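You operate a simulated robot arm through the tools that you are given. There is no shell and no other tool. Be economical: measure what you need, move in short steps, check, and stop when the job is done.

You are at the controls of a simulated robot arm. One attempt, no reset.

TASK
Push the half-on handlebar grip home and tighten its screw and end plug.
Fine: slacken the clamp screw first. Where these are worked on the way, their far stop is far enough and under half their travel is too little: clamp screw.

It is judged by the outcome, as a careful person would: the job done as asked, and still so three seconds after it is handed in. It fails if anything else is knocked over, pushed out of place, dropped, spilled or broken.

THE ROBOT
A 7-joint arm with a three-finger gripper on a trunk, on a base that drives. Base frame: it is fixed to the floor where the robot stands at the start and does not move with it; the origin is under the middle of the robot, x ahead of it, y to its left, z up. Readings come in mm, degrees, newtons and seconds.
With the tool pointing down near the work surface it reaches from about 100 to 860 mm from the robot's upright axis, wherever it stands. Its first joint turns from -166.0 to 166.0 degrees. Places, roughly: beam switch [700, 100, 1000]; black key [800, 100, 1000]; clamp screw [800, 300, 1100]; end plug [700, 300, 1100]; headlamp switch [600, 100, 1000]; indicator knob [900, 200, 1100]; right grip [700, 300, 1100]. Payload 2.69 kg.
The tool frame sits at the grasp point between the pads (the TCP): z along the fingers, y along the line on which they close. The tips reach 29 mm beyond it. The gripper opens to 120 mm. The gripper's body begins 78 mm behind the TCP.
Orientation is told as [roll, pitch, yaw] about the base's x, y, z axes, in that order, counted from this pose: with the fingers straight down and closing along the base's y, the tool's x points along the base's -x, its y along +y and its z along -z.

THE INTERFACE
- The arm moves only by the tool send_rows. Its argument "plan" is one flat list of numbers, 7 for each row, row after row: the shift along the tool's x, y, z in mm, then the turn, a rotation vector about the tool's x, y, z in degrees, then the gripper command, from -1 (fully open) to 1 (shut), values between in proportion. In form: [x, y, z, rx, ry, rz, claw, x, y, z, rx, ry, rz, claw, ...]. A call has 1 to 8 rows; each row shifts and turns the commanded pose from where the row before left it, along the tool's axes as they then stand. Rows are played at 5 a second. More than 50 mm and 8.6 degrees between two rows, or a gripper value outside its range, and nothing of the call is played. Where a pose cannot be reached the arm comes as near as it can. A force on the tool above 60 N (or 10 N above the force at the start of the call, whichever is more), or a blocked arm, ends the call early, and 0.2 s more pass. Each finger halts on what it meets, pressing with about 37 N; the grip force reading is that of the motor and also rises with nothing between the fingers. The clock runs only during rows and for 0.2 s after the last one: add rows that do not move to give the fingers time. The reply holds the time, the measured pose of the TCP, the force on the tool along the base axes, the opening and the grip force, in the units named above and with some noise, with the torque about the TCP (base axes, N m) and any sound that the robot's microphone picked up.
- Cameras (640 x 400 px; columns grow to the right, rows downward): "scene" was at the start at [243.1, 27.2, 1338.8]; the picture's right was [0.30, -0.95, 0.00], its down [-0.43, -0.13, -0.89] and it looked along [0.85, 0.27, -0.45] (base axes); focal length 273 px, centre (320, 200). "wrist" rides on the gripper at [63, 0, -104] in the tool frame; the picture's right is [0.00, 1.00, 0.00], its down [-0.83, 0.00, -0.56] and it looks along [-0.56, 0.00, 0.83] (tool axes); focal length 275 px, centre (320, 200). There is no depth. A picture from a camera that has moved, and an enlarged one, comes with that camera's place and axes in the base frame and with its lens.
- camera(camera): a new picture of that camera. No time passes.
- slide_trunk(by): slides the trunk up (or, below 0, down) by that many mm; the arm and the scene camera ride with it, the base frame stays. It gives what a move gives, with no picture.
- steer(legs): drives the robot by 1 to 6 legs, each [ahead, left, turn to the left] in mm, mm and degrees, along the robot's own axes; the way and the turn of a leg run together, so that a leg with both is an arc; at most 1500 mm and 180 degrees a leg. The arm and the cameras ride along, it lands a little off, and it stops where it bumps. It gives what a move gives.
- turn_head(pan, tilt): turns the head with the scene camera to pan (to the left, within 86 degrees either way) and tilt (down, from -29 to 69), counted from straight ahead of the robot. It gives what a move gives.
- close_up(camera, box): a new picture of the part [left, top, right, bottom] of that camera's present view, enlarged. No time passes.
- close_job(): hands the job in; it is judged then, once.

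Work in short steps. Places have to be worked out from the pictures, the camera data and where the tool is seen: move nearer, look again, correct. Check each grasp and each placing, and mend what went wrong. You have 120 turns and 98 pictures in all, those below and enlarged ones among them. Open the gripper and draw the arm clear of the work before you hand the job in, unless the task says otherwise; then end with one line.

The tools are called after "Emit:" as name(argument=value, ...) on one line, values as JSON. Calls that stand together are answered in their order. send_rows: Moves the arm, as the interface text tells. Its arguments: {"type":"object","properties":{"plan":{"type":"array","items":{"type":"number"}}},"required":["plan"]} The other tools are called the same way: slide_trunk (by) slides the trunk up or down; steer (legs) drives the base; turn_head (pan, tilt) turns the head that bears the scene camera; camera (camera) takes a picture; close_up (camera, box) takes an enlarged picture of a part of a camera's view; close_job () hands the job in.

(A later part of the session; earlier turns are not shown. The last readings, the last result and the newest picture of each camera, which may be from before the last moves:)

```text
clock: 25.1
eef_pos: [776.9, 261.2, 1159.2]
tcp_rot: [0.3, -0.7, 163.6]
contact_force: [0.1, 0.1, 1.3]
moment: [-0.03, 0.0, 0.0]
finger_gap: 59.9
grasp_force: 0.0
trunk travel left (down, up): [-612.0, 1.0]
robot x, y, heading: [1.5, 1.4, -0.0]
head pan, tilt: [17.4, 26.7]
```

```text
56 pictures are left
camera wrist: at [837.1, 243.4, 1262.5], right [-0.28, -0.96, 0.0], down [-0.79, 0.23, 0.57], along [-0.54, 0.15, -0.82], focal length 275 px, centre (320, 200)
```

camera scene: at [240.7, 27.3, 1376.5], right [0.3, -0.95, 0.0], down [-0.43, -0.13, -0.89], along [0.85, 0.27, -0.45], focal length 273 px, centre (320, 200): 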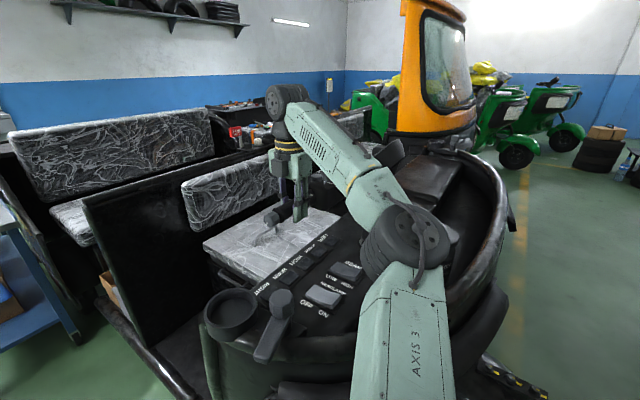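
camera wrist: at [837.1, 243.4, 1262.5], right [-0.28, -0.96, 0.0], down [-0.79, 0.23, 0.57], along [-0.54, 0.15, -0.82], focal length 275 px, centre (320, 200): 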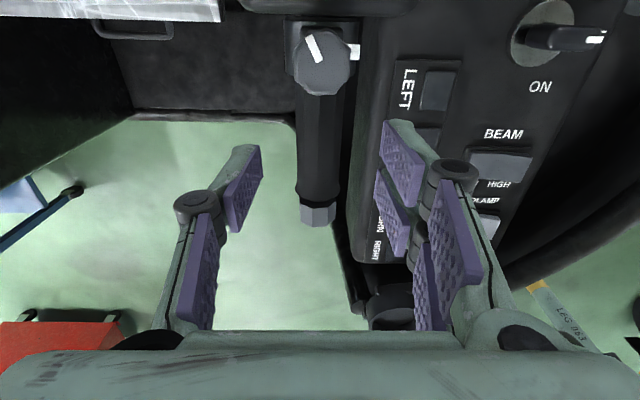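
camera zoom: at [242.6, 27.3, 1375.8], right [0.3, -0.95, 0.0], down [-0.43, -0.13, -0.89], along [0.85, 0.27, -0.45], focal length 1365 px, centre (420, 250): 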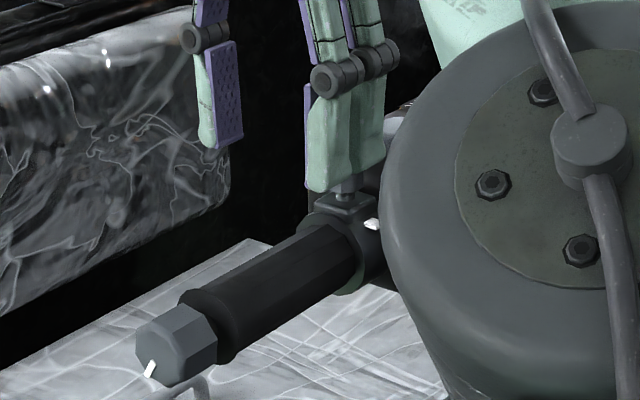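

The grip is home, with the clamp flush against the control box. The screw knob should now be near (825, 245). I move above it and test reach.

Emit:
send_rows(plan=[25, 0, 0, 0, 0, 0, 0, 20, 0, 0, 0, 0, 0, 0, 0, 0, 0, 0, 0, 0, 0])

Emit:
camera(camera="wrist")

Emit:
close_up(camera="scene", box=[250, 140, 370, 230])

```text
clock: 25.9
eef_pos: [793.1, 258.5, 1154.5]
tcp_rot: [0.3, -0.5, 163.5]
contact_force: [-0.2, 0.0, 0.1]
moment: [0.01, 0.0, 0.01]
finger_gap: 59.7
grasp_force: 0.1
out of reach, approached as far as the arm can: row 1, 2
trunk travel left (down, up): [-612.0, 1.0]
robot x, y, heading: [-1.9, 2.3, 0.2]
head pan, tilt: [17.4, 26.7]
```

```text
55 pictures are left
camera wrist: at [854.3, 239.6, 1256.9], right [-0.28, -0.96, 0.0], down [-0.79, 0.23, 0.56], along [-0.54, 0.15, -0.83], focal length 275 px, centre (320, 200)
```

wrist: 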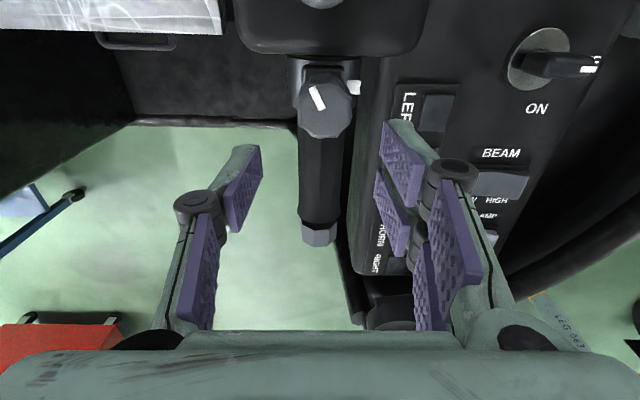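

```text
4.44 times, centred on (310, 185) of scene
camera zoom: at [242.3, 27.5, 1375.8], right [0.3, -0.95, 0.0], down [-0.43, -0.13, -0.89], along [0.85, 0.27, -0.45], focal length 1214 px, centre (364, 267)
```

zoom: 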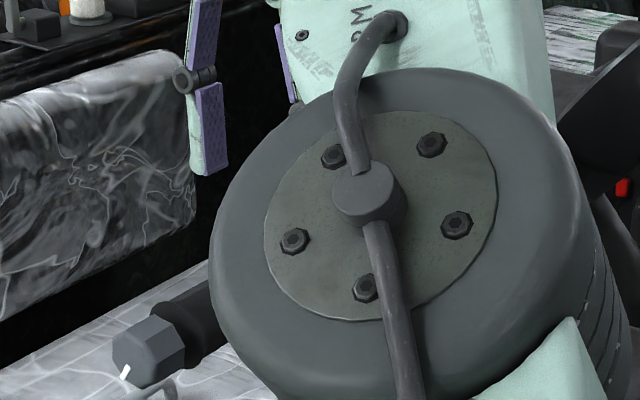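

Straight-down reach ends at about x = 793 at this height, so I want the base some 80 mm nearer. I retract the arm first, and look down with the head to see the room ahead of the base.

Emit:
send_rows(plan=[-40, 0, -10, 0, 0, 0, 0, -40, 0, -10, 0, 0, 0, 0, -40, 0, 0, 0, 0, 0, 0, 0, 0, 0, 0, 0, 0, 0])

Emit:
turn_head(pan=0, tilt=65)

Emit:
camera(camera="scene")

Emit:
close_up(camera="wrist", box=[220, 0, 420, 200])

```text
clock: 26.9
eef_pos: [678.0, 291.7, 1168.0]
tcp_rot: [0.3, -0.7, 163.5]
contact_force: [0.5, -0.2, -0.5]
moment: [0.04, 0.02, -0.01]
finger_gap: 60.1
grasp_force: 0.0
out of reach, approached as far as the arm can: row 2
trunk travel left (down, up): [-612.0, 1.0]
robot x, y, heading: [1.4, 5.2, -0.1]
head pan, tilt: [17.4, 26.7]
```

```text
clock: 27.9
eef_pos: [678.7, 291.0, 1168.6]
tcp_rot: [0.3, -0.6, 163.6]
contact_force: [-0.2, 0.0, 0.4]
moment: [0.01, 0.0, 0.02]
finger_gap: 60.1
grasp_force: 0.0
trunk travel left (down, up): [-612.0, 1.0]
robot x, y, heading: [2.5, -0.7, 0.2]
head pan, tilt: [0.0, 65.0]
```

```text
53 pictures are left
camera scene: at [215.6, 0.1, 1322.9], right [0.0, -1.0, 0.0], down [-0.91, 0.0, -0.42], along [0.42, 0.0, -0.91], focal length 273 px, centre (320, 200)
```

scene: 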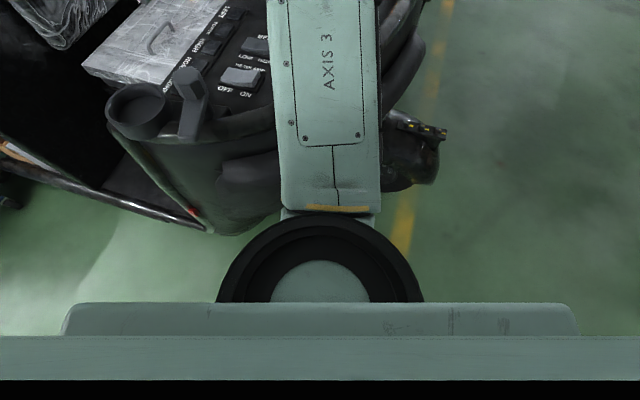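

```text
2.00 times, centred on (320, 100) of wrist
camera zoom: at [738.9, 273.4, 1270.3], right [-0.28, -0.96, 0.0], down [-0.79, 0.23, 0.57], along [-0.54, 0.15, -0.82], focal length 551 px, centre (320, 400)
```

zoom: 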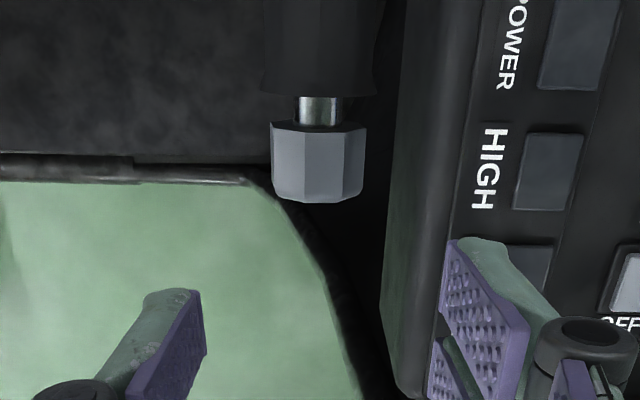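

There's ample floor room: the vehicle's lower edge is over 250 mm ahead of the base. I drive 50 mm forward and then check.

Emit:
steer(legs=[[50, 0, 0]])

Emit:
turn_head(pan=17.4, tilt=30)

Emit:
camera(camera="scene")

Emit:
camera(camera="wrist")

```text
clock: 28.8
eef_pos: [728.6, 292.4, 1166.5]
tcp_rot: [0.3, -0.7, 163.6]
contact_force: [0.3, 0.1, 0.2]
moment: [0.04, 0.06, 0.0]
finger_gap: 59.9
grasp_force: 0.0
trunk travel left (down, up): [-612.0, 1.0]
robot x, y, heading: [50.2, -3.3, -0.0]
head pan, tilt: [0.0, 65.0]
```

```text
clock: 29.8
eef_pos: [726.6, 292.5, 1167.3]
tcp_rot: [0.3, -0.6, 163.6]
contact_force: [-0.4, 0.2, -0.8]
moment: [-0.01, -0.01, -0.03]
finger_gap: 59.8
grasp_force: 0.1
trunk travel left (down, up): [-612.0, 1.0]
robot x, y, heading: [50.5, -2.3, 0.1]
head pan, tilt: [17.4, 30.0]
```

```text
51 pictures are left
camera scene: at [290.6, 27.4, 1370.5], right [0.3, -0.95, 0.0], down [-0.48, -0.15, -0.87], along [0.83, 0.26, -0.5], focal length 273 px, centre (320, 200)
```

scene: 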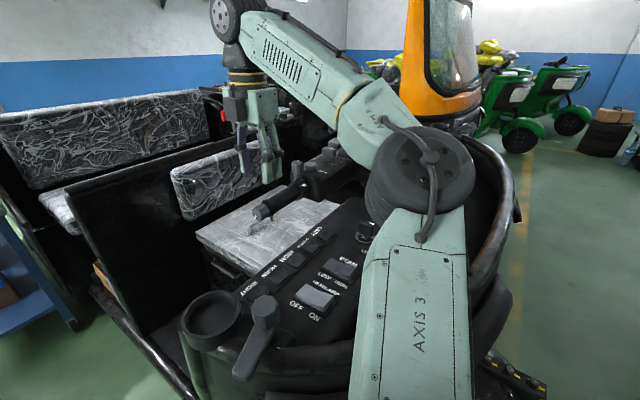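

```text
50 pictures are left
camera wrist: at [788.1, 274.3, 1270.2], right [-0.28, -0.96, 0.0], down [-0.79, 0.23, 0.57], along [-0.54, 0.15, -0.82], focal length 275 px, centre (320, 200)
```

wrist: 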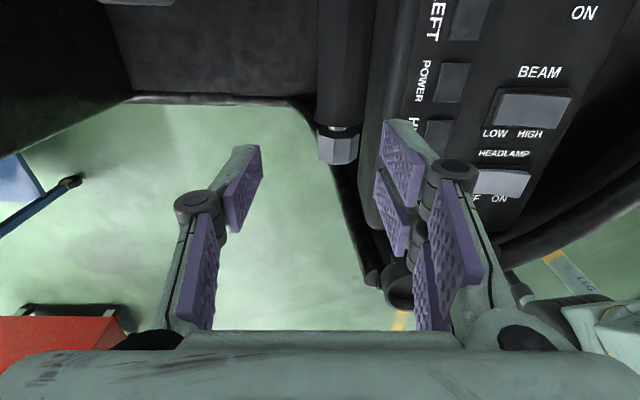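

Clean drive. I enlarge the scene view of the clamp and box to confirm the grip is seated and fix the knob's place.

Emit:
close_up(camera="scene", box=[240, 140, 360, 225])

Emit:
close_up(camera="scene", box=[275, 150, 335, 195])

```text
4.71 times, centred on (300, 182) of scene
camera zoom: at [290.6, 27.4, 1370.5], right [0.3, -0.95, 0.0], down [-0.48, -0.15, -0.87], along [0.83, 0.26, -0.5], focal length 1285 px, centre (414, 282)
```

zoom: 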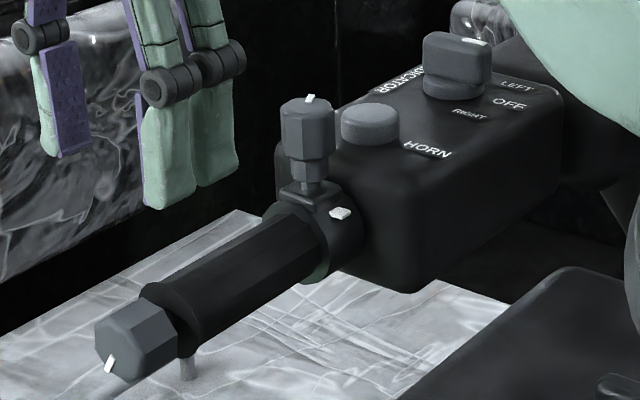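

```text
8.89 times, centred on (305, 172) of scene
camera zoom: at [290.6, 27.4, 1370.5], right [0.3, -0.95, 0.0], down [-0.48, -0.15, -0.87], along [0.83, 0.26, -0.5], focal length 2427 px, centre (453, 444)
```

zoom: 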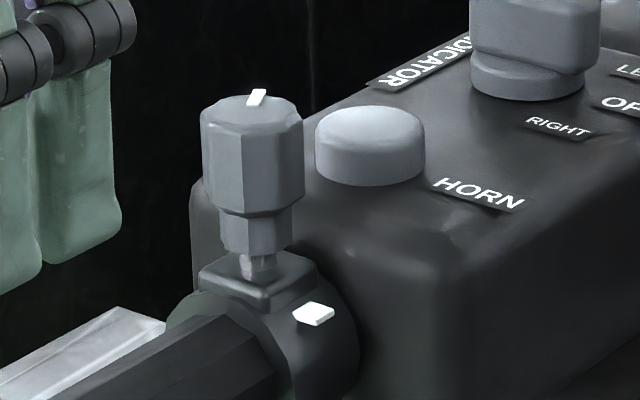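

The grip is seated with the clamp flush to the box. The knob is at about (822, 247), top near z 1138. To clear the horn button I grip it high (TCP z about 1143), sliding in along the axis. First step and check.

Emit:
send_rows(plan=[25, 15, 10, 0, 0, 0, 0, 25, 0, 12, 0, 0, 0, 0, 15, 0, 2, 0, 0, 0, 0, 0, 0, 0, 0, 0, 0, 0])

Emit:
close_up(camera="wrist", box=[200, 50, 440, 250])

Emit:
close_up(camera="scene", box=[240, 130, 360, 215])

```text
clock: 30.8
eef_pos: [785.1, 258.8, 1142.3]
tcp_rot: [0.3, -0.5, 163.7]
contact_force: [0.0, -1.1, 0.2]
moment: [-0.02, -0.02, -0.03]
finger_gap: 59.8
grasp_force: 0.0
trunk travel left (down, up): [-612.0, 1.0]
robot x, y, heading: [48.8, -3.6, 0.1]
head pan, tilt: [17.4, 30.0]
```

```text
2.00 times, centred on (320, 150) of wrist
camera zoom: at [845.4, 240.2, 1245.3], right [-0.28, -0.96, 0.01], down [-0.79, 0.23, 0.57], along [-0.54, 0.15, -0.82], focal length 551 px, centre (320, 300)
```

zoom: 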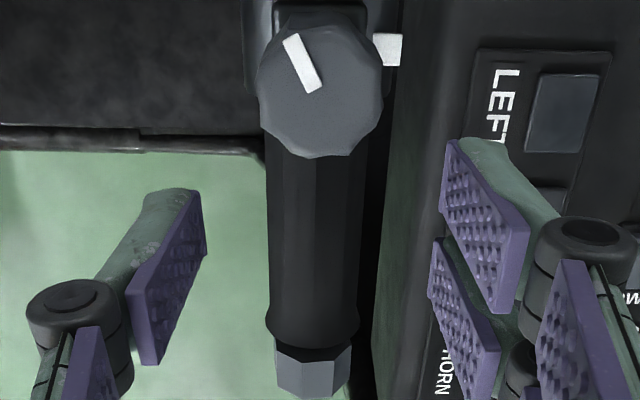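

```text
4.71 times, centred on (300, 172) of scene
camera zoom: at [290.6, 27.5, 1370.6], right [0.3, -0.95, 0.0], down [-0.48, -0.15, -0.87], along [0.83, 0.26, -0.5], focal length 1285 px, centre (414, 329)
```

zoom: 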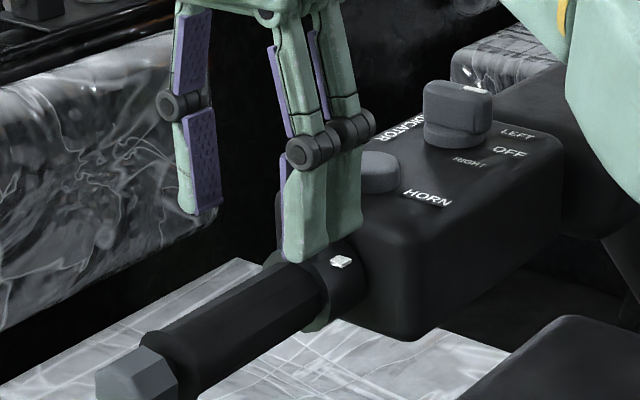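

The wrist view confirms the knob at (822, 246). I slide in another 39 mm along the axis, with the fingers straddling the knob.

Emit:
send_rows(plan=[15, 1, 0, 0, 0, 0, 0, 15, 0, 0, 0, 0, 0, 9, 0, 0, 0, 0, 0, 0, 0, 0, 0, 0, 0, 0, 0])

Emit:
close_up(camera="wrist", box=[200, 50, 440, 250])

Emit:
close_up(camera="scene", box=[240, 130, 360, 215])

```text
refused: plan must hold 7 numbers for each row
```

```text
2.00 times, centred on (320, 150) of wrist
camera zoom: at [845.4, 240.2, 1245.3], right [-0.28, -0.96, 0.01], down [-0.79, 0.23, 0.57], along [-0.54, 0.15, -0.82], focal length 551 px, centre (320, 300)
```

zoom: 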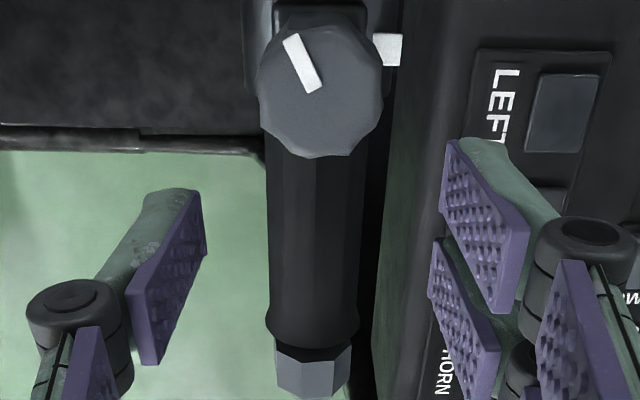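

```text
4.71 times, centred on (300, 172) of scene
camera zoom: at [290.6, 27.5, 1370.6], right [0.3, -0.95, 0.0], down [-0.48, -0.15, -0.87], along [0.83, 0.26, -0.5], focal length 1285 px, centre (414, 329)
```

zoom: 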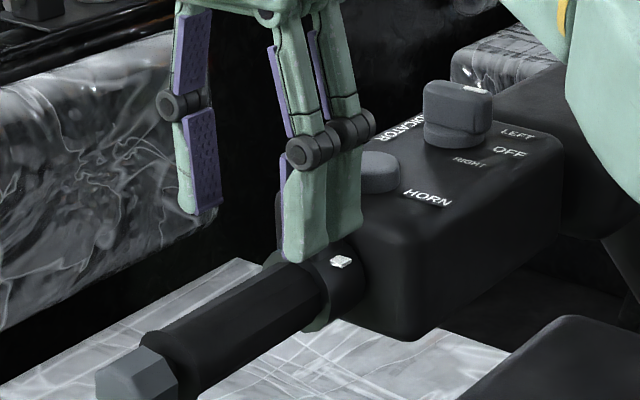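

The last call was refused because one row was a number short. I resend it correctly.

Emit:
send_rows(plan=[15, 1, 0, 0, 0, 0, 0, 15, 0, 0, 0, 0, 0, 0, 9, 0, 0, 0, 0, 0, 0, 0, 0, 0, 0, 0, 0, 0])

Emit:
close_up(camera="wrist", box=[200, 50, 440, 250])

Emit:
close_up(camera="scene", box=[240, 130, 360, 215])

```text
clock: 31.8
eef_pos: [821.9, 247.7, 1142.1]
tcp_rot: [0.3, -0.6, 163.5]
contact_force: [0.1, 0.1, 0.1]
moment: [-0.03, 0.0, -0.02]
finger_gap: 59.9
grasp_force: 0.0
trunk travel left (down, up): [-612.0, 1.0]
robot x, y, heading: [47.7, 2.3, 0.0]
head pan, tilt: [17.4, 30.0]
```

```text
2.00 times, centred on (320, 150) of wrist
camera zoom: at [882.4, 229.8, 1244.7], right [-0.28, -0.96, 0.01], down [-0.79, 0.23, 0.57], along [-0.54, 0.15, -0.82], focal length 551 px, centre (320, 300)
```

zoom: 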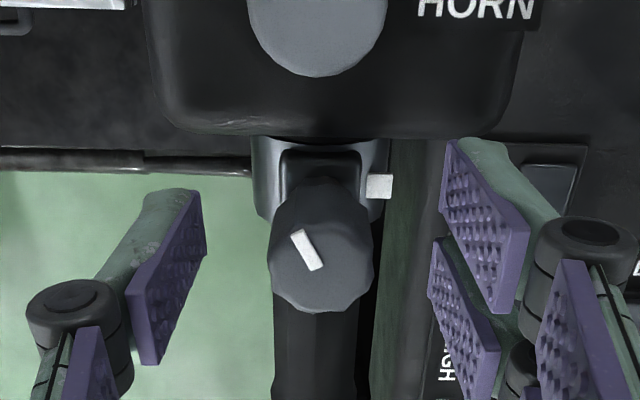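

```text
4.71 times, centred on (300, 172) of scene
camera zoom: at [290.6, 27.5, 1370.6], right [0.3, -0.95, 0.0], down [-0.48, -0.15, -0.87], along [0.83, 0.26, -0.5], focal length 1285 px, centre (414, 329)
```

zoom: 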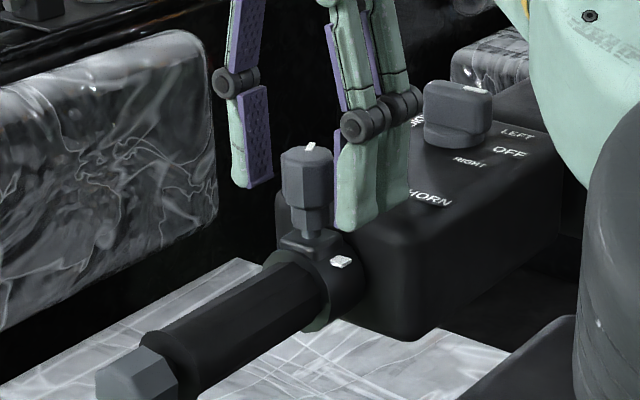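

The knob's centre is about 3 mm further on. I correct that, then close on it.

Emit:
send_rows(plan=[3, 0, 0, 0, 0, 0, 0.3, 0, 0, 0, 0, 0, 0, 1, 0, 0, 0, 0, 0, 0, 1, 0, 0, 0, 0, 0, 0, 1, 0, 0, 0, 0, 0, 0, 1])

Emit:
close_up(camera="wrist", box=[200, 50, 440, 250])

```text
clock: 33.0
eef_pos: [823.2, 247.1, 1141.1]
tcp_rot: [0.2, -0.6, 163.6]
contact_force: [-0.2, -0.5, 0.5]
moment: [0.0, 0.03, 0.0]
finger_gap: 25.5
grasp_force: 43.3
trunk travel left (down, up): [-612.0, 1.0]
robot x, y, heading: [48.1, -0.4, -0.0]
head pan, tilt: [17.4, 30.0]
```

```text
2.00 times, centred on (320, 150) of wrist
camera zoom: at [884.7, 228.9, 1244.8], right [-0.28, -0.96, 0.0], down [-0.79, 0.23, 0.57], along [-0.54, 0.15, -0.82], focal length 551 px, centre (320, 300)
```

zoom: 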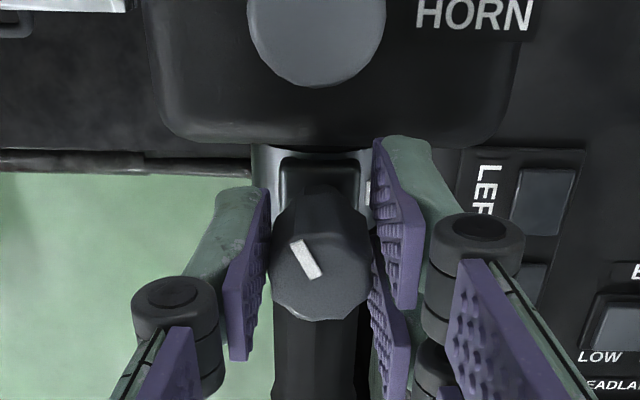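

Gripped at 25.5 mm. I tighten clockwise.

Emit:
send_rows(plan=[0, 0, 0, 0, 0, 8, 1, 0, 0, 0, 0, 0, 8, 1, 0, 0, 0, 0, 0, 8, 1, 0, 0, 0, 0, 0, 8, 1, 0, 0, 0, 0, 0, 8, 1, 0, 0, 0, 0, 0, 0, 1])

Emit:
close_up(camera="wrist", box=[200, 50, 440, 250])

```text
clock: 34.4
eef_pos: [821.8, 244.7, 1142.4]
tcp_rot: [1.1, -0.3, 123.6]
contact_force: [-31.2, -16.7, -24.9]
moment: [0.32, 1.02, 0.14]
finger_gap: 25.3
grasp_force: 45.1
trunk travel left (down, up): [-612.0, 1.0]
robot x, y, heading: [48.6, -4.2, 0.2]
head pan, tilt: [17.4, 30.0]
```

```text
2.00 times, centred on (320, 150) of wrist
camera zoom: at [859.0, 192.5, 1245.3], right [-0.83, -0.56, 0.02], down [-0.45, 0.69, 0.56], along [-0.32, 0.46, -0.83], focal length 551 px, centre (320, 300)
```

zoom: 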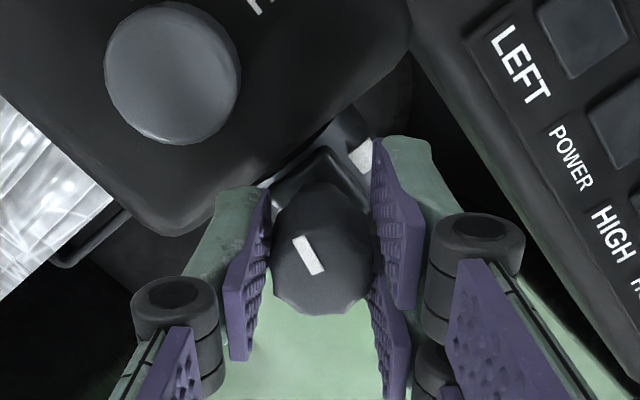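

The knob follows, but forces are building (back, and down as the screw goes in). I relieve them with a 2 mm shift and 1.5 mm down.

Emit:
send_rows(plan=[-0.3, 2.2, 1.5, 0, 0, 0, 1, 0, 0, 0, 0, 0, 0, 1])

Emit:
close_up(camera="scene", box=[270, 140, 350, 200])

```text
clock: 35.0
eef_pos: [822.1, 245.5, 1142.5]
tcp_rot: [0.5, -0.2, 123.5]
contact_force: [-11.2, -10.4, -2.4]
moment: [-0.53, 0.31, 0.08]
finger_gap: 25.3
grasp_force: 44.7
trunk travel left (down, up): [-612.0, 1.0]
robot x, y, heading: [51.0, -1.4, 0.1]
head pan, tilt: [17.4, 30.0]
```

```text
6.67 times, centred on (310, 170) of scene
camera zoom: at [289.8, 26.6, 1371.0], right [0.3, -0.95, 0.0], down [-0.48, -0.15, -0.87], along [0.83, 0.26, -0.5], focal length 1820 px, centre (387, 400)
```

zoom: 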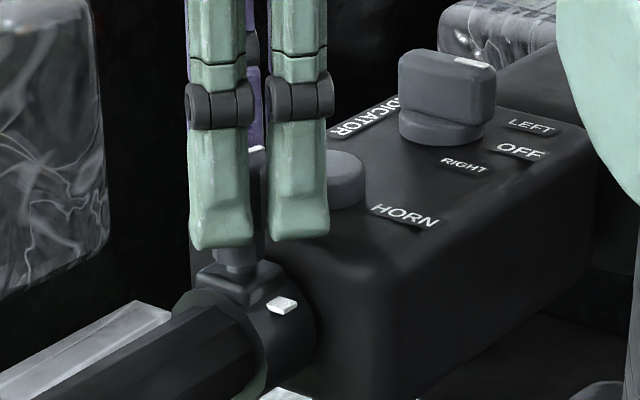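

Relieved. I continue clockwise, following the screw down slightly.

Emit:
send_rows(plan=[0, 0.8, 0.2, 0, 0, 8, 1, 0, 0, 0.3, 0, 0, 8, 1, 0, 0, 0.2, 0, 0, 8, 1, 0, 0, 0.3, 0, 0, 8, 1, 0, 0, 0, 0, 0, 0, 1])

Emit:
close_up(camera="wrist", box=[200, 50, 440, 250])

```text
clock: 36.2
eef_pos: [820.4, 244.8, 1141.4]
tcp_rot: [0.5, -0.1, 91.5]
contact_force: [-7.0, -11.1, 16.5]
moment: [0.61, 0.27, 0.04]
finger_gap: 25.2
grasp_force: 45.4
trunk travel left (down, up): [-612.0, 1.0]
robot x, y, heading: [50.6, 3.5, -0.1]
head pan, tilt: [17.4, 30.0]
```

```text
2.00 times, centred on (320, 150) of wrist
camera zoom: at [822.2, 180.3, 1245.7], right [-1.0, -0.03, 0.01], down [-0.02, 0.83, 0.56], along [-0.02, 0.56, -0.83], focal length 551 px, centre (320, 300)
```

zoom: 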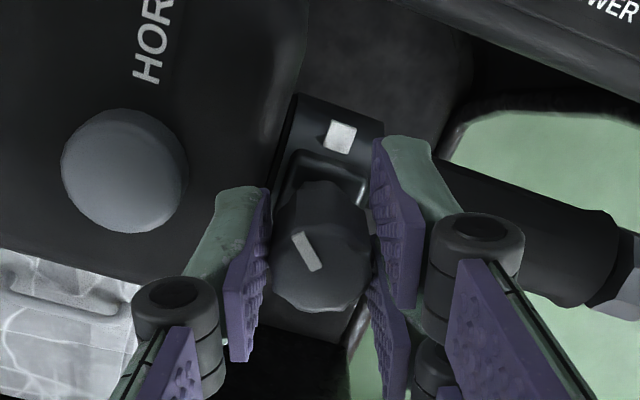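

The force is now slightly upward (maybe the fingertip near the box), so I go up 1.5 mm while turning on.

Emit:
send_rows(plan=[0, 0, -1.5, 0, 0, 8, 1, 0, 0, 0, 0, 0, 8, 1, 0, 0, 0, 0, 0, 8, 1, 0, 0, 0, 0, 0, 0, 1])

Emit:
close_up(camera="wrist", box=[200, 50, 440, 250])

```text
clock: 37.2
eef_pos: [819.6, 245.1, 1142.9]
tcp_rot: [0.7, 0.6, 67.7]
contact_force: [-28.8, -12.6, -5.5]
moment: [0.2, 0.44, 0.1]
finger_gap: 25.4
grasp_force: 45.5
trunk travel left (down, up): [-612.0, 1.0]
robot x, y, heading: [45.9, -2.7, 0.0]
head pan, tilt: [17.4, 30.0]
```

```text
2.00 times, centred on (320, 150) of wrist
camera zoom: at [796.3, 186.0, 1246.3], right [-0.93, 0.38, 0.01], down [0.32, 0.77, 0.55], along [0.2, 0.51, -0.84], focal length 551 px, centre (320, 300)
```

zoom: 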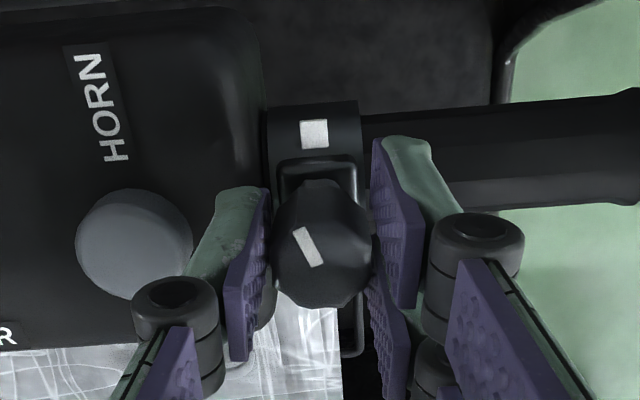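

The knob follows with no slip. I shift 2 mm back to relieve the side force and keep tightening.

Emit:
send_rows(plan=[1.2, 1.8, 0, 0, 0, 4, 1, 0, 0, 0, 0, 0, 8, 1, 0, 0, 0, 0, 0, 8, 1, 0, 0, 0, 0, 0, 0, 1])

Emit:
close_up(camera="wrist", box=[200, 50, 440, 250])

```text
clock: 38.2
eef_pos: [818.7, 245.0, 1143.1]
tcp_rot: [0.5, 0.5, 47.7]
contact_force: [-27.4, -1.2, -14.7]
moment: [0.15, 0.39, 0.08]
finger_gap: 25.1
grasp_force: 45.6
trunk travel left (down, up): [-612.0, 1.0]
robot x, y, heading: [47.6, 2.6, 0.3]
head pan, tilt: [17.4, 30.0]
```

```text
2.00 times, centred on (320, 150) of wrist
camera zoom: at [776.6, 198.1, 1246.5], right [-0.74, 0.67, 0.01], down [0.56, 0.62, 0.55], along [0.36, 0.41, -0.84], focal length 551 px, centre (320, 300)
```

zoom: 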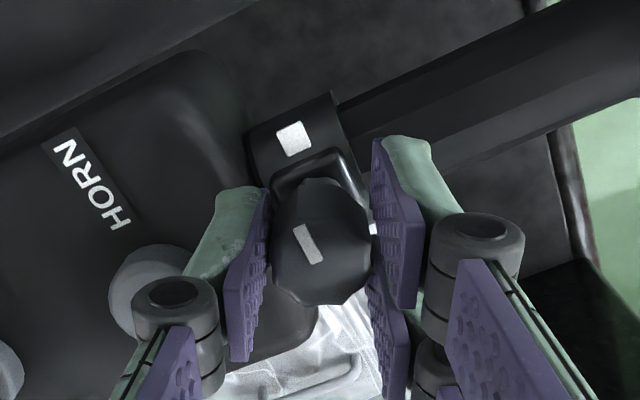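

About 116° turned, with the stop expected around 120°. I go on in smaller steps, watching for torque.

Emit:
send_rows(plan=[0, 0, 0, 0, 0, 6, 1, 0, 0, 0, 0, 0, 6, 1, 0, 0, 0, 0, 0, 0, 1])

Emit:
close_up(camera="wrist", box=[200, 50, 440, 250])

```text
clock: 39.0
eef_pos: [820.1, 245.9, 1142.8]
tcp_rot: [0.3, 0.4, 35.6]
contact_force: [-9.2, 9.9, 1.2]
moment: [0.28, 0.33, 0.32]
finger_gap: 24.6
grasp_force: 45.2
trunk travel left (down, up): [-612.0, 1.0]
robot x, y, heading: [49.4, 2.8, -0.1]
head pan, tilt: [17.4, 30.0]
```

```text
2.00 times, centred on (320, 150) of wrist
camera zoom: at [768.8, 209.4, 1246.3], right [-0.59, 0.81, 0.01], down [0.68, 0.49, 0.55], along [0.44, 0.33, -0.83], focal length 551 px, centre (320, 300)
```

zoom: 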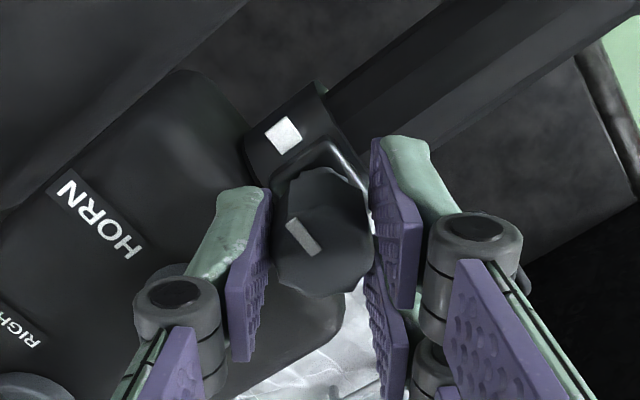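

The torque rises and the marker begins to lag, with its orientation matching the original tight one. I turn once more to be sure it's hard against the stop.

Emit:
send_rows(plan=[0, 0, 0, 0, 0, 6, 1, 0, 0, 0, 0, 0, 6, 1, 0, 0, 0, 0, 0, 0, 1])

Emit:
close_up(camera="wrist", box=[200, 50, 440, 250])

```text
clock: 39.8
eef_pos: [818.2, 246.2, 1142.7]
tcp_rot: [0.2, 0.6, 23.8]
contact_force: [-8.6, 13.5, 10.7]
moment: [0.44, 0.22, 0.65]
finger_gap: 24.9
grasp_force: 44.9
trunk travel left (down, up): [-612.0, 1.0]
robot x, y, heading: [49.0, -1.2, 0.2]
head pan, tilt: [17.4, 30.0]
```

```text
2.00 times, centred on (320, 150) of wrist
camera zoom: at [760.9, 220.9, 1246.4], right [-0.41, 0.91, 0.0], down [0.77, 0.34, 0.55], along [0.5, 0.22, -0.84], focal length 551 px, centre (320, 300)
```

zoom: 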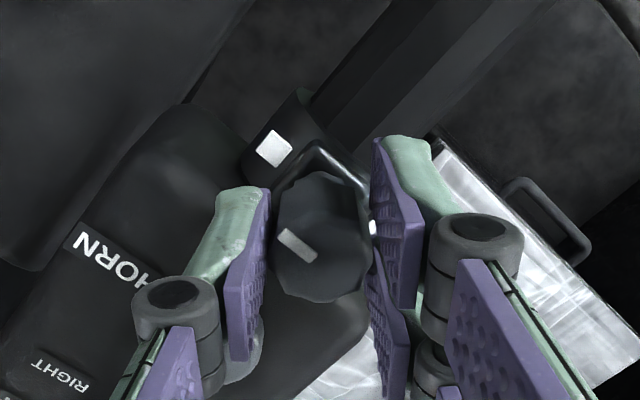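

The marker stays fixed in the world while the gripper turned 12° with 0.65 N m, so the clamp screw is tight. I open and back out along the tool's x, clear of the knob.

Emit:
send_rows(plan=[0, 0, 0, 0, 0, 0, 0, 0, 0, 0, 0, 0, 0, 0, 0, 0, 0, 0, 0, 0, 0, 15, 0, -3, 0, 0, 0, 0, 25, 0, -5, 0, 0, 0, 0, 35, 0, -5, 0, 0, 0, 0, 0, 0, 0, 0, 0, 0, 0])

Emit:
camera(camera="scene")

Emit:
close_up(camera="scene", box=[240, 140, 360, 225])

```text
clock: 41.4
eef_pos: [750.3, 214.2, 1154.4]
tcp_rot: [0.1, 0.6, 23.6]
contact_force: [0.4, 0.8, -0.2]
moment: [0.05, -0.02, -0.01]
finger_gap: 60.0
grasp_force: 0.1
trunk travel left (down, up): [-612.0, 1.0]
robot x, y, heading: [48.5, -0.8, 0.6]
head pan, tilt: [17.4, 30.0]
```

```text
33 pictures are left
camera scene: at [290.8, 27.7, 1370.5], right [0.3, -0.95, 0.0], down [-0.48, -0.15, -0.87], along [0.83, 0.26, -0.5], focal length 273 px, centre (320, 200)
```

scene: 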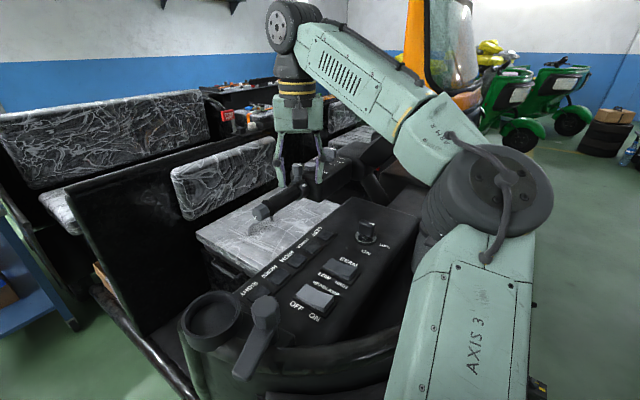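

```text
4.71 times, centred on (300, 182) of scene
camera zoom: at [290.8, 27.7, 1370.5], right [0.3, -0.95, 0.0], down [-0.48, -0.15, -0.87], along [0.83, 0.26, -0.5], focal length 1285 px, centre (414, 282)
```

zoom: 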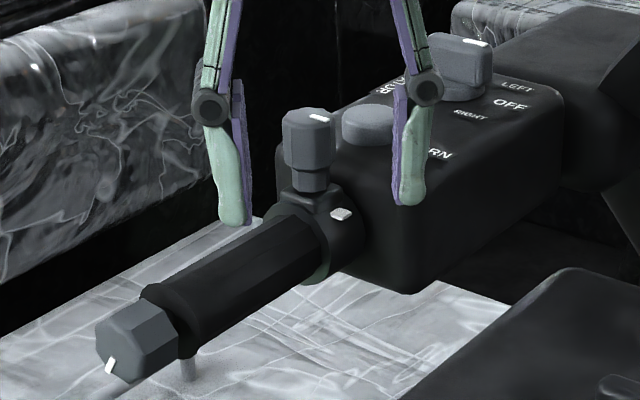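

The grip is home and the screw is down, with its marker back at the tight position. Next is the end plug, whose face I put at about (698, 284, 1070). I retreat behind it, then turn the tool to face along the bar.

Emit:
send_rows(plan=[16.5, 31, -2, 0, 0, 0, 0, 16.5, 31, -2, 0, 0, 0, 0, 16.5, 31, -2, 0, 0, 0, 0, 16.5, 31, -2, 0, 0, 0, 0, 0, 0, 0, 0, 0, -8, 0, 0, 0, 0, 0, 0, -8, 0, 0, 0, 0, 0, 0, -8, 0, 0, 0, 0, 0, 0, -8, 0])

Emit:
send_rows(plan=[0, 0, 0, 0, 0, -8.5, 0, 0, 0, 0, 0, 0, -8.5, 0, 0, 0, 0, 0, 0, -8.5, 0, 0, 0, 0, 0, 0, -8.5, 0, 0, 0, 0, 0, 0, -8.5, 0, 0, 0, 0, 0, 0, -8.5, 0, 0, 0, 0, 0, 0, -8.5, 0, 0, 0, 0, 0, 0, -8.5, 0])

Emit:
send_rows(plan=[0, 0, 0, 0, 0, -8, 0, 0, 0, 0, 0, 0, -8, 0, 0, 0, 0, 0, 0, -8, 0, 0, 0, 0, 0, 0, -7, 0, 0, 0, 0, 0, 0, -8, 0, 0, 0, 0, 0, 0, 0, 0])

```text
clock: 43.2
eef_pos: [641.5, 302.5, 1164.2]
tcp_rot: [0.6, 0.5, 55.8]
contact_force: [0.0, 0.0, 0.2]
moment: [-0.01, 0.02, -0.04]
finger_gap: 59.8
grasp_force: 0.0
trunk travel left (down, up): [-612.0, 1.0]
robot x, y, heading: [47.8, 0.6, 0.2]
head pan, tilt: [17.4, 30.0]
```

```text
clock: 45.0
eef_pos: [643.6, 303.0, 1164.2]
tcp_rot: [0.6, -0.3, 123.8]
contact_force: [-1.1, 0.8, -0.6]
moment: [-0.04, 0.0, 0.03]
finger_gap: 60.2
grasp_force: 0.1
trunk travel left (down, up): [-612.0, 1.0]
robot x, y, heading: [49.1, 0.6, -0.1]
head pan, tilt: [17.4, 30.0]
```

```text
clock: 46.4
eef_pos: [641.5, 301.2, 1163.5]
tcp_rot: [0.3, -0.6, 162.7]
contact_force: [0.7, 0.6, 0.2]
moment: [-0.02, 0.02, 0.0]
finger_gap: 59.7
grasp_force: 0.0
trunk travel left (down, up): [-612.0, 1.0]
robot x, y, heading: [45.1, 0.2, 0.3]
head pan, tilt: [17.4, 30.0]
```

Now I pitch the tool up to point forward along the bar (about tool +y), holding the TCP high.

Emit:
send_rows(plan=[0, 0, 0, 0, 8.5, 0, 0, 0, 0, 0, 0, 8.5, 0, 0, 0, 0, 0, 0, 8.5, 0, 0, 0, 0, 0, 0, 8.5, 0, 0, 0, 0, 0, 0, 8.5, 0, 0, 0, 0, 0, 0, 0, 0, 0])

Emit:
camera(camera="scene")

```text
clock: 47.8
eef_pos: [662.8, 296.2, 1129.7]
tcp_rot: [0.1, 42.0, 162.8]
contact_force: [0.5, 0.2, -0.5]
moment: [0.01, -0.03, -0.01]
finger_gap: 60.2
grasp_force: 0.0
out of reach, approached as far as the arm can: row 3, 4, 5
trunk travel left (down, up): [-612.0, 1.0]
robot x, y, heading: [47.8, 2.2, 0.1]
head pan, tilt: [17.4, 30.0]
```

```text
31 pictures are left
camera scene: at [290.5, 27.4, 1370.6], right [0.3, -0.95, 0.0], down [-0.48, -0.15, -0.87], along [0.83, 0.26, -0.5], focal length 273 px, centre (320, 200)
```

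scene: 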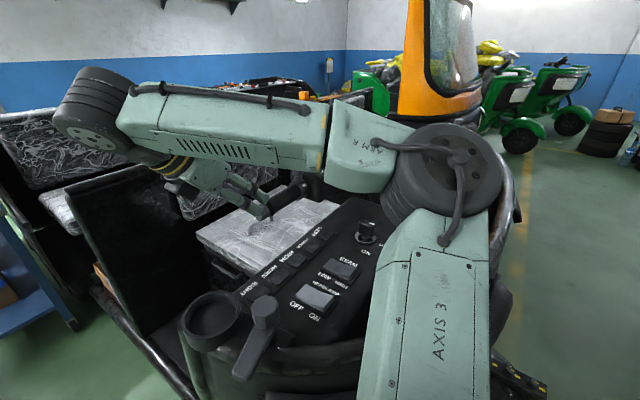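

The arm slipped off the hold point because the pitch is near a limit here. I back off 45 mm and continue the pitch to see how far it goes.

Emit:
send_rows(plan=[-33, 0, -30, 0, 0, 0, 0, 0, 0, 0, 0, 8.5, 0, 0, 0, 0, 0, 0, 8.5, 0, 0, 0, 0, 0, 0, 8.5, 0, 0, 0, 0, 0, 0, 0, 0, 0])

```text
clock: 49.0
eef_pos: [694.8, 305.3, 1065.3]
tcp_rot: [0.5, 67.3, 163.3]
contact_force: [-9.0, -3.4, -1.5]
moment: [0.06, -0.06, -0.46]
finger_gap: 65.4
grasp_force: 3.7
out of reach, approached as far as the arm can: row 1, 2, 3, 4
trunk travel left (down, up): [-612.0, 1.0]
robot x, y, heading: [50.7, 0.3, -0.1]
head pan, tilt: [17.4, 30.0]
```

The arm moved forward and down instead, and is lightly touching something. I look before doing anything else.

Emit:
camera(camera="scene")

Emit:
camera(camera="wrist")

```text
30 pictures are left
camera scene: at [289.7, 27.1, 1370.7], right [0.3, -0.95, 0.0], down [-0.48, -0.15, -0.87], along [0.83, 0.26, -0.5], focal length 273 px, centre (320, 200)
```

scene: 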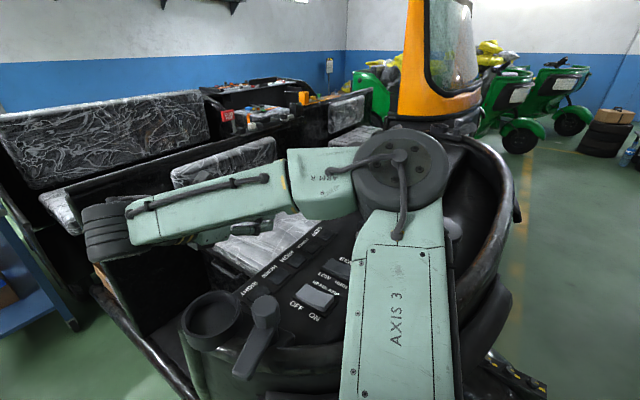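

```text
29 pictures are left
camera wrist: at [625.9, 326.0, 1163.0], right [-0.29, -0.96, 0.01], down [-0.8, 0.24, -0.55], along [0.53, -0.17, -0.83], focal length 275 px, centre (320, 200)
```

wrist: 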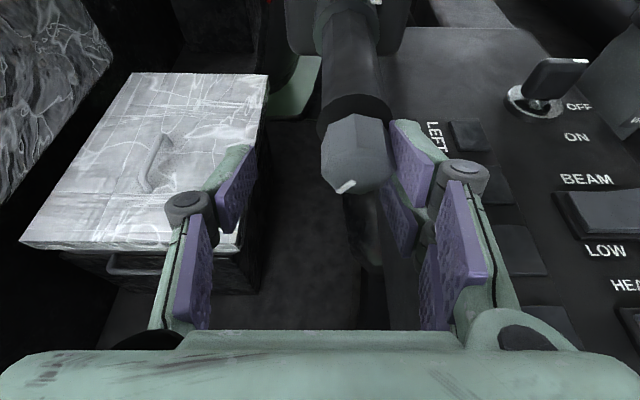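

The plug is between the fingers, but the right finger rests on it, with the TCP about 15 mm too far left. I shift right to centre it.

Emit:
send_rows(plan=[0, 8, 0, 0, 0, 0, -0.1, 0, 8, 0, 0, 0, 0, -0.2, 0, 0, 0, 0, 0, 0, -0.2])

Emit:
camera(camera="wrist")

```text
clock: 49.8
eef_pos: [695.7, 289.9, 1064.6]
tcp_rot: [0.5, 67.3, 163.3]
contact_force: [-0.1, -1.1, 0.2]
moment: [0.04, -0.02, 0.01]
finger_gap: 72.2
grasp_force: 0.1
out of reach, approached as far as the arm can: row 2
trunk travel left (down, up): [-612.0, 1.0]
robot x, y, heading: [51.5, 4.4, 0.2]
head pan, tilt: [17.4, 30.0]
```

```text
28 pictures are left
camera wrist: at [626.7, 310.7, 1162.1], right [-0.29, -0.96, 0.01], down [-0.8, 0.24, -0.55], along [0.53, -0.17, -0.83], focal length 275 px, centre (320, 200)
```

wrist: 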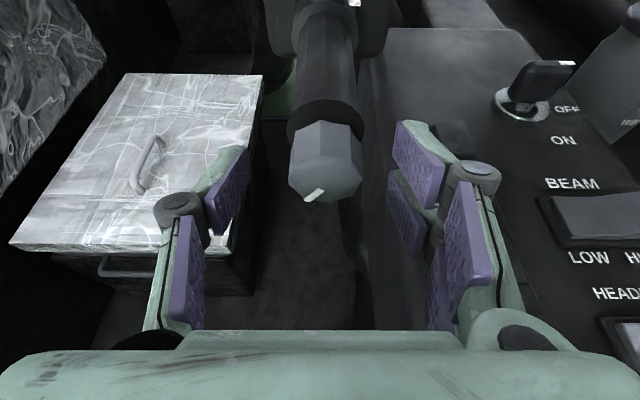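

The tool is centred and free. The plug face is at (700, 284, 1070). For a full horizontal approach the arm needs more room behind the wrist, so I drive back 110 mm and then finish the pitch.

Emit:
steer(legs=[[-110, 0, 0]])

Emit:
send_rows(plan=[0, 0, 0, 0, 7.5, 0, -0.2, 0, 0, 0, 0, 7.5, 0, -0.2, 0, 0, 0, 0, 7.5, 0, -0.2, 0, 0, 0, 0, 0, 0, -0.2])

Emit:
camera(camera="wrist")

Emit:
camera(camera="scene")

```text
clock: 51.0
eef_pos: [584.9, 287.2, 1065.0]
tcp_rot: [0.5, 67.4, 163.1]
contact_force: [0.4, 0.0, 0.2]
moment: [0.03, 0.01, 0.03]
finger_gap: 71.7
grasp_force: 0.0
trunk travel left (down, up): [-612.0, 1.0]
robot x, y, heading: [-64.2, 2.9, -0.1]
head pan, tilt: [17.4, 30.0]
```

```text
clock: 52.0
eef_pos: [653.4, 291.6, 1044.3]
tcp_rot: [35.3, 89.7, -161.9]
contact_force: [-0.3, 0.0, -0.1]
moment: [0.0, 0.0, 0.03]
finger_gap: 72.2
grasp_force: 0.0
out of reach, approached as far as the arm can: row 1, 2, 3
trunk travel left (down, up): [-612.0, 1.0]
robot x, y, heading: [-62.6, 1.7, -0.0]
head pan, tilt: [17.4, 30.0]
```

```text
27 pictures are left
camera wrist: at [553.0, 321.9, 1106.2], right [-0.3, -0.96, 0.01], down [-0.54, 0.16, -0.83], along [0.79, -0.25, -0.56], focal length 275 px, centre (320, 200)
```

wrist: 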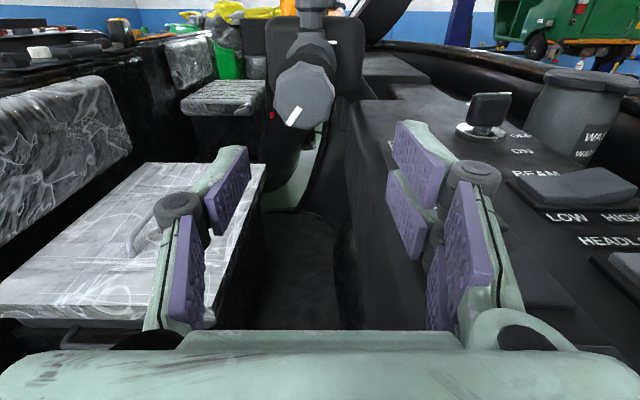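

```text
26 pictures are left
camera scene: at [179.7, 26.7, 1370.6], right [0.3, -0.95, 0.0], down [-0.48, -0.15, -0.87], along [0.83, 0.26, -0.5], focal length 273 px, centre (320, 200)
```

scene: 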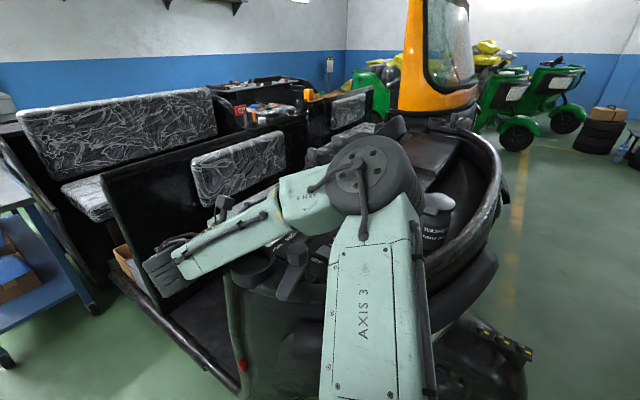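

The tool is now horizontal along the bar, and the wrist view puts the plug face at (700, 284, 1072). I need 27 mm up and about 6 mm left; I try that.

Emit:
send_rows(plan=[14, -3, 0, 0, 0, 0, -0.2, 13, -3, 0, 0, 0, 0, -0.2, 0, 0, 0, 0, 0, 0, -0.2])

Emit:
camera(camera="wrist")

```text
clock: 52.8
eef_pos: [657.9, 296.5, 1071.4]
tcp_rot: [32.4, 89.6, -164.9]
contact_force: [0.6, 0.8, 1.1]
moment: [-0.02, -0.01, -0.01]
finger_gap: 71.9
grasp_force: 0.0
out of reach, approached as far as the arm can: row 2
trunk travel left (down, up): [-612.0, 1.0]
robot x, y, heading: [-64.0, 0.4, -0.2]
head pan, tilt: [17.4, 30.0]
```

```text
25 pictures are left
camera wrist: at [557.9, 327.4, 1133.5], right [-0.3, -0.96, 0.01], down [-0.54, 0.16, -0.83], along [0.79, -0.25, -0.56], focal length 275 px, centre (320, 200)
```

wrist: 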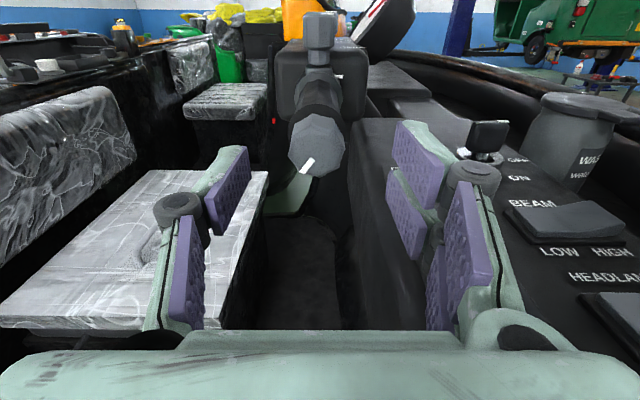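

Well aligned now, about 2 mm off. I advance 39 mm so the fingertips reach about 24 mm over the plug.

Emit:
send_rows(plan=[1, -2, 13, 0, 0, 0, -0.2, 0, 0, 13, 0, 0, 0, -0.2, 0, 0, 13, 0, 0, 0, -0.2, 0, 0, 0, 0, 0, 0, -0.2])

Emit:
camera(camera="wrist")

```text
clock: 53.8
eef_pos: [694.6, 287.1, 1070.8]
tcp_rot: [41.7, 89.7, -155.6]
contact_force: [-0.1, -0.4, -0.8]
moment: [0.02, -0.04, 0.0]
finger_gap: 72.0
grasp_force: 0.1
trunk travel left (down, up): [-612.0, 1.0]
robot x, y, heading: [-62.7, 3.8, 0.0]
head pan, tilt: [17.4, 30.0]
```

```text
24 pictures are left
camera wrist: at [594.7, 318.6, 1133.5], right [-0.3, -0.95, 0.01], down [-0.54, 0.16, -0.83], along [0.79, -0.25, -0.56], focal length 275 px, centre (320, 200)
```

wrist: 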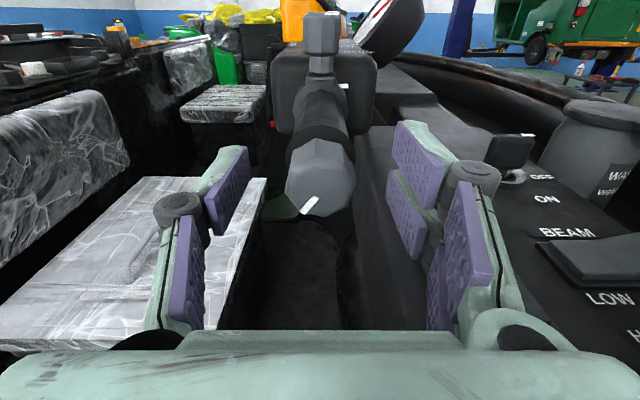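

The plug face is centred right at the TCP. I close on it.

Emit:
send_rows(plan=[0, 0, 2, 0, 0, 0, 0.4, 0, 0, 0, 0, 0, 0, 1, 0, 0, 0, 0, 0, 0, 1, 0, 0, 0, 0, 0, 0, 1, 0, 0, 0, 0, 0, 0, 1])

Emit:
close_up(camera="wrist", box=[220, 80, 420, 240])

```text
clock: 55.0
eef_pos: [697.4, 287.2, 1070.8]
tcp_rot: [40.2, 89.7, -157.2]
contact_force: [-0.2, 0.0, 1.4]
moment: [0.14, -0.1, 0.02]
finger_gap: 34.0
grasp_force: 40.5
trunk travel left (down, up): [-612.0, 1.0]
robot x, y, heading: [-59.0, -4.0, -0.0]
head pan, tilt: [17.4, 30.0]
```

```text
2.50 times, centred on (320, 160) of wrist
camera zoom: at [596.9, 317.8, 1133.8], right [-0.3, -0.95, 0.01], down [-0.54, 0.16, -0.83], along [0.79, -0.25, -0.56], focal length 688 px, centre (320, 300)
```

zoom: 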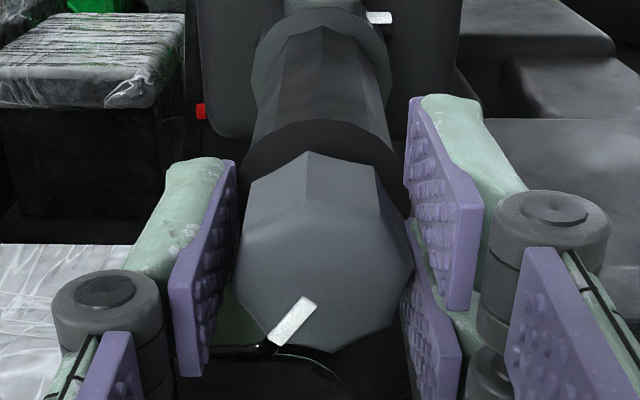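

Gripped at 34 mm. I tighten clockwise seen from outside (positive about tool z).

Emit:
send_rows(plan=[0, 0, 0, 0, 0, 8, 1, 0, 0, 0, 0, 0, 8, 1, 0, 0, 0, 0, 0, 8, 1, 0, 0, 0, 0, 0, 8, 1, 0, 0, 0, 0, 0, 0, 1])

Emit:
close_up(camera="wrist", box=[220, 80, 420, 240])

```text
clock: 56.2
eef_pos: [696.4, 284.8, 1072.3]
tcp_rot: [-89.7, 57.9, 72.9]
contact_force: [-2.0, -4.2, 11.7]
moment: [-0.5, -0.38, -0.21]
finger_gap: 34.2
grasp_force: 44.6
trunk travel left (down, up): [-612.0, 1.0]
robot x, y, heading: [-58.2, 0.9, 0.2]
head pan, tilt: [17.4, 30.0]
```

```text
2.50 times, centred on (320, 160) of wrist
camera zoom: at [586.5, 284.5, 1125.4], right [-0.26, -0.81, -0.53], down [-0.4, 0.58, -0.71], along [0.88, 0.03, -0.47], focal length 688 px, centre (320, 300)
```

zoom: 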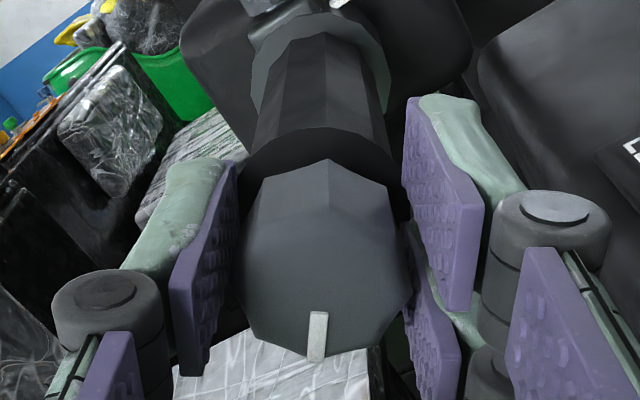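

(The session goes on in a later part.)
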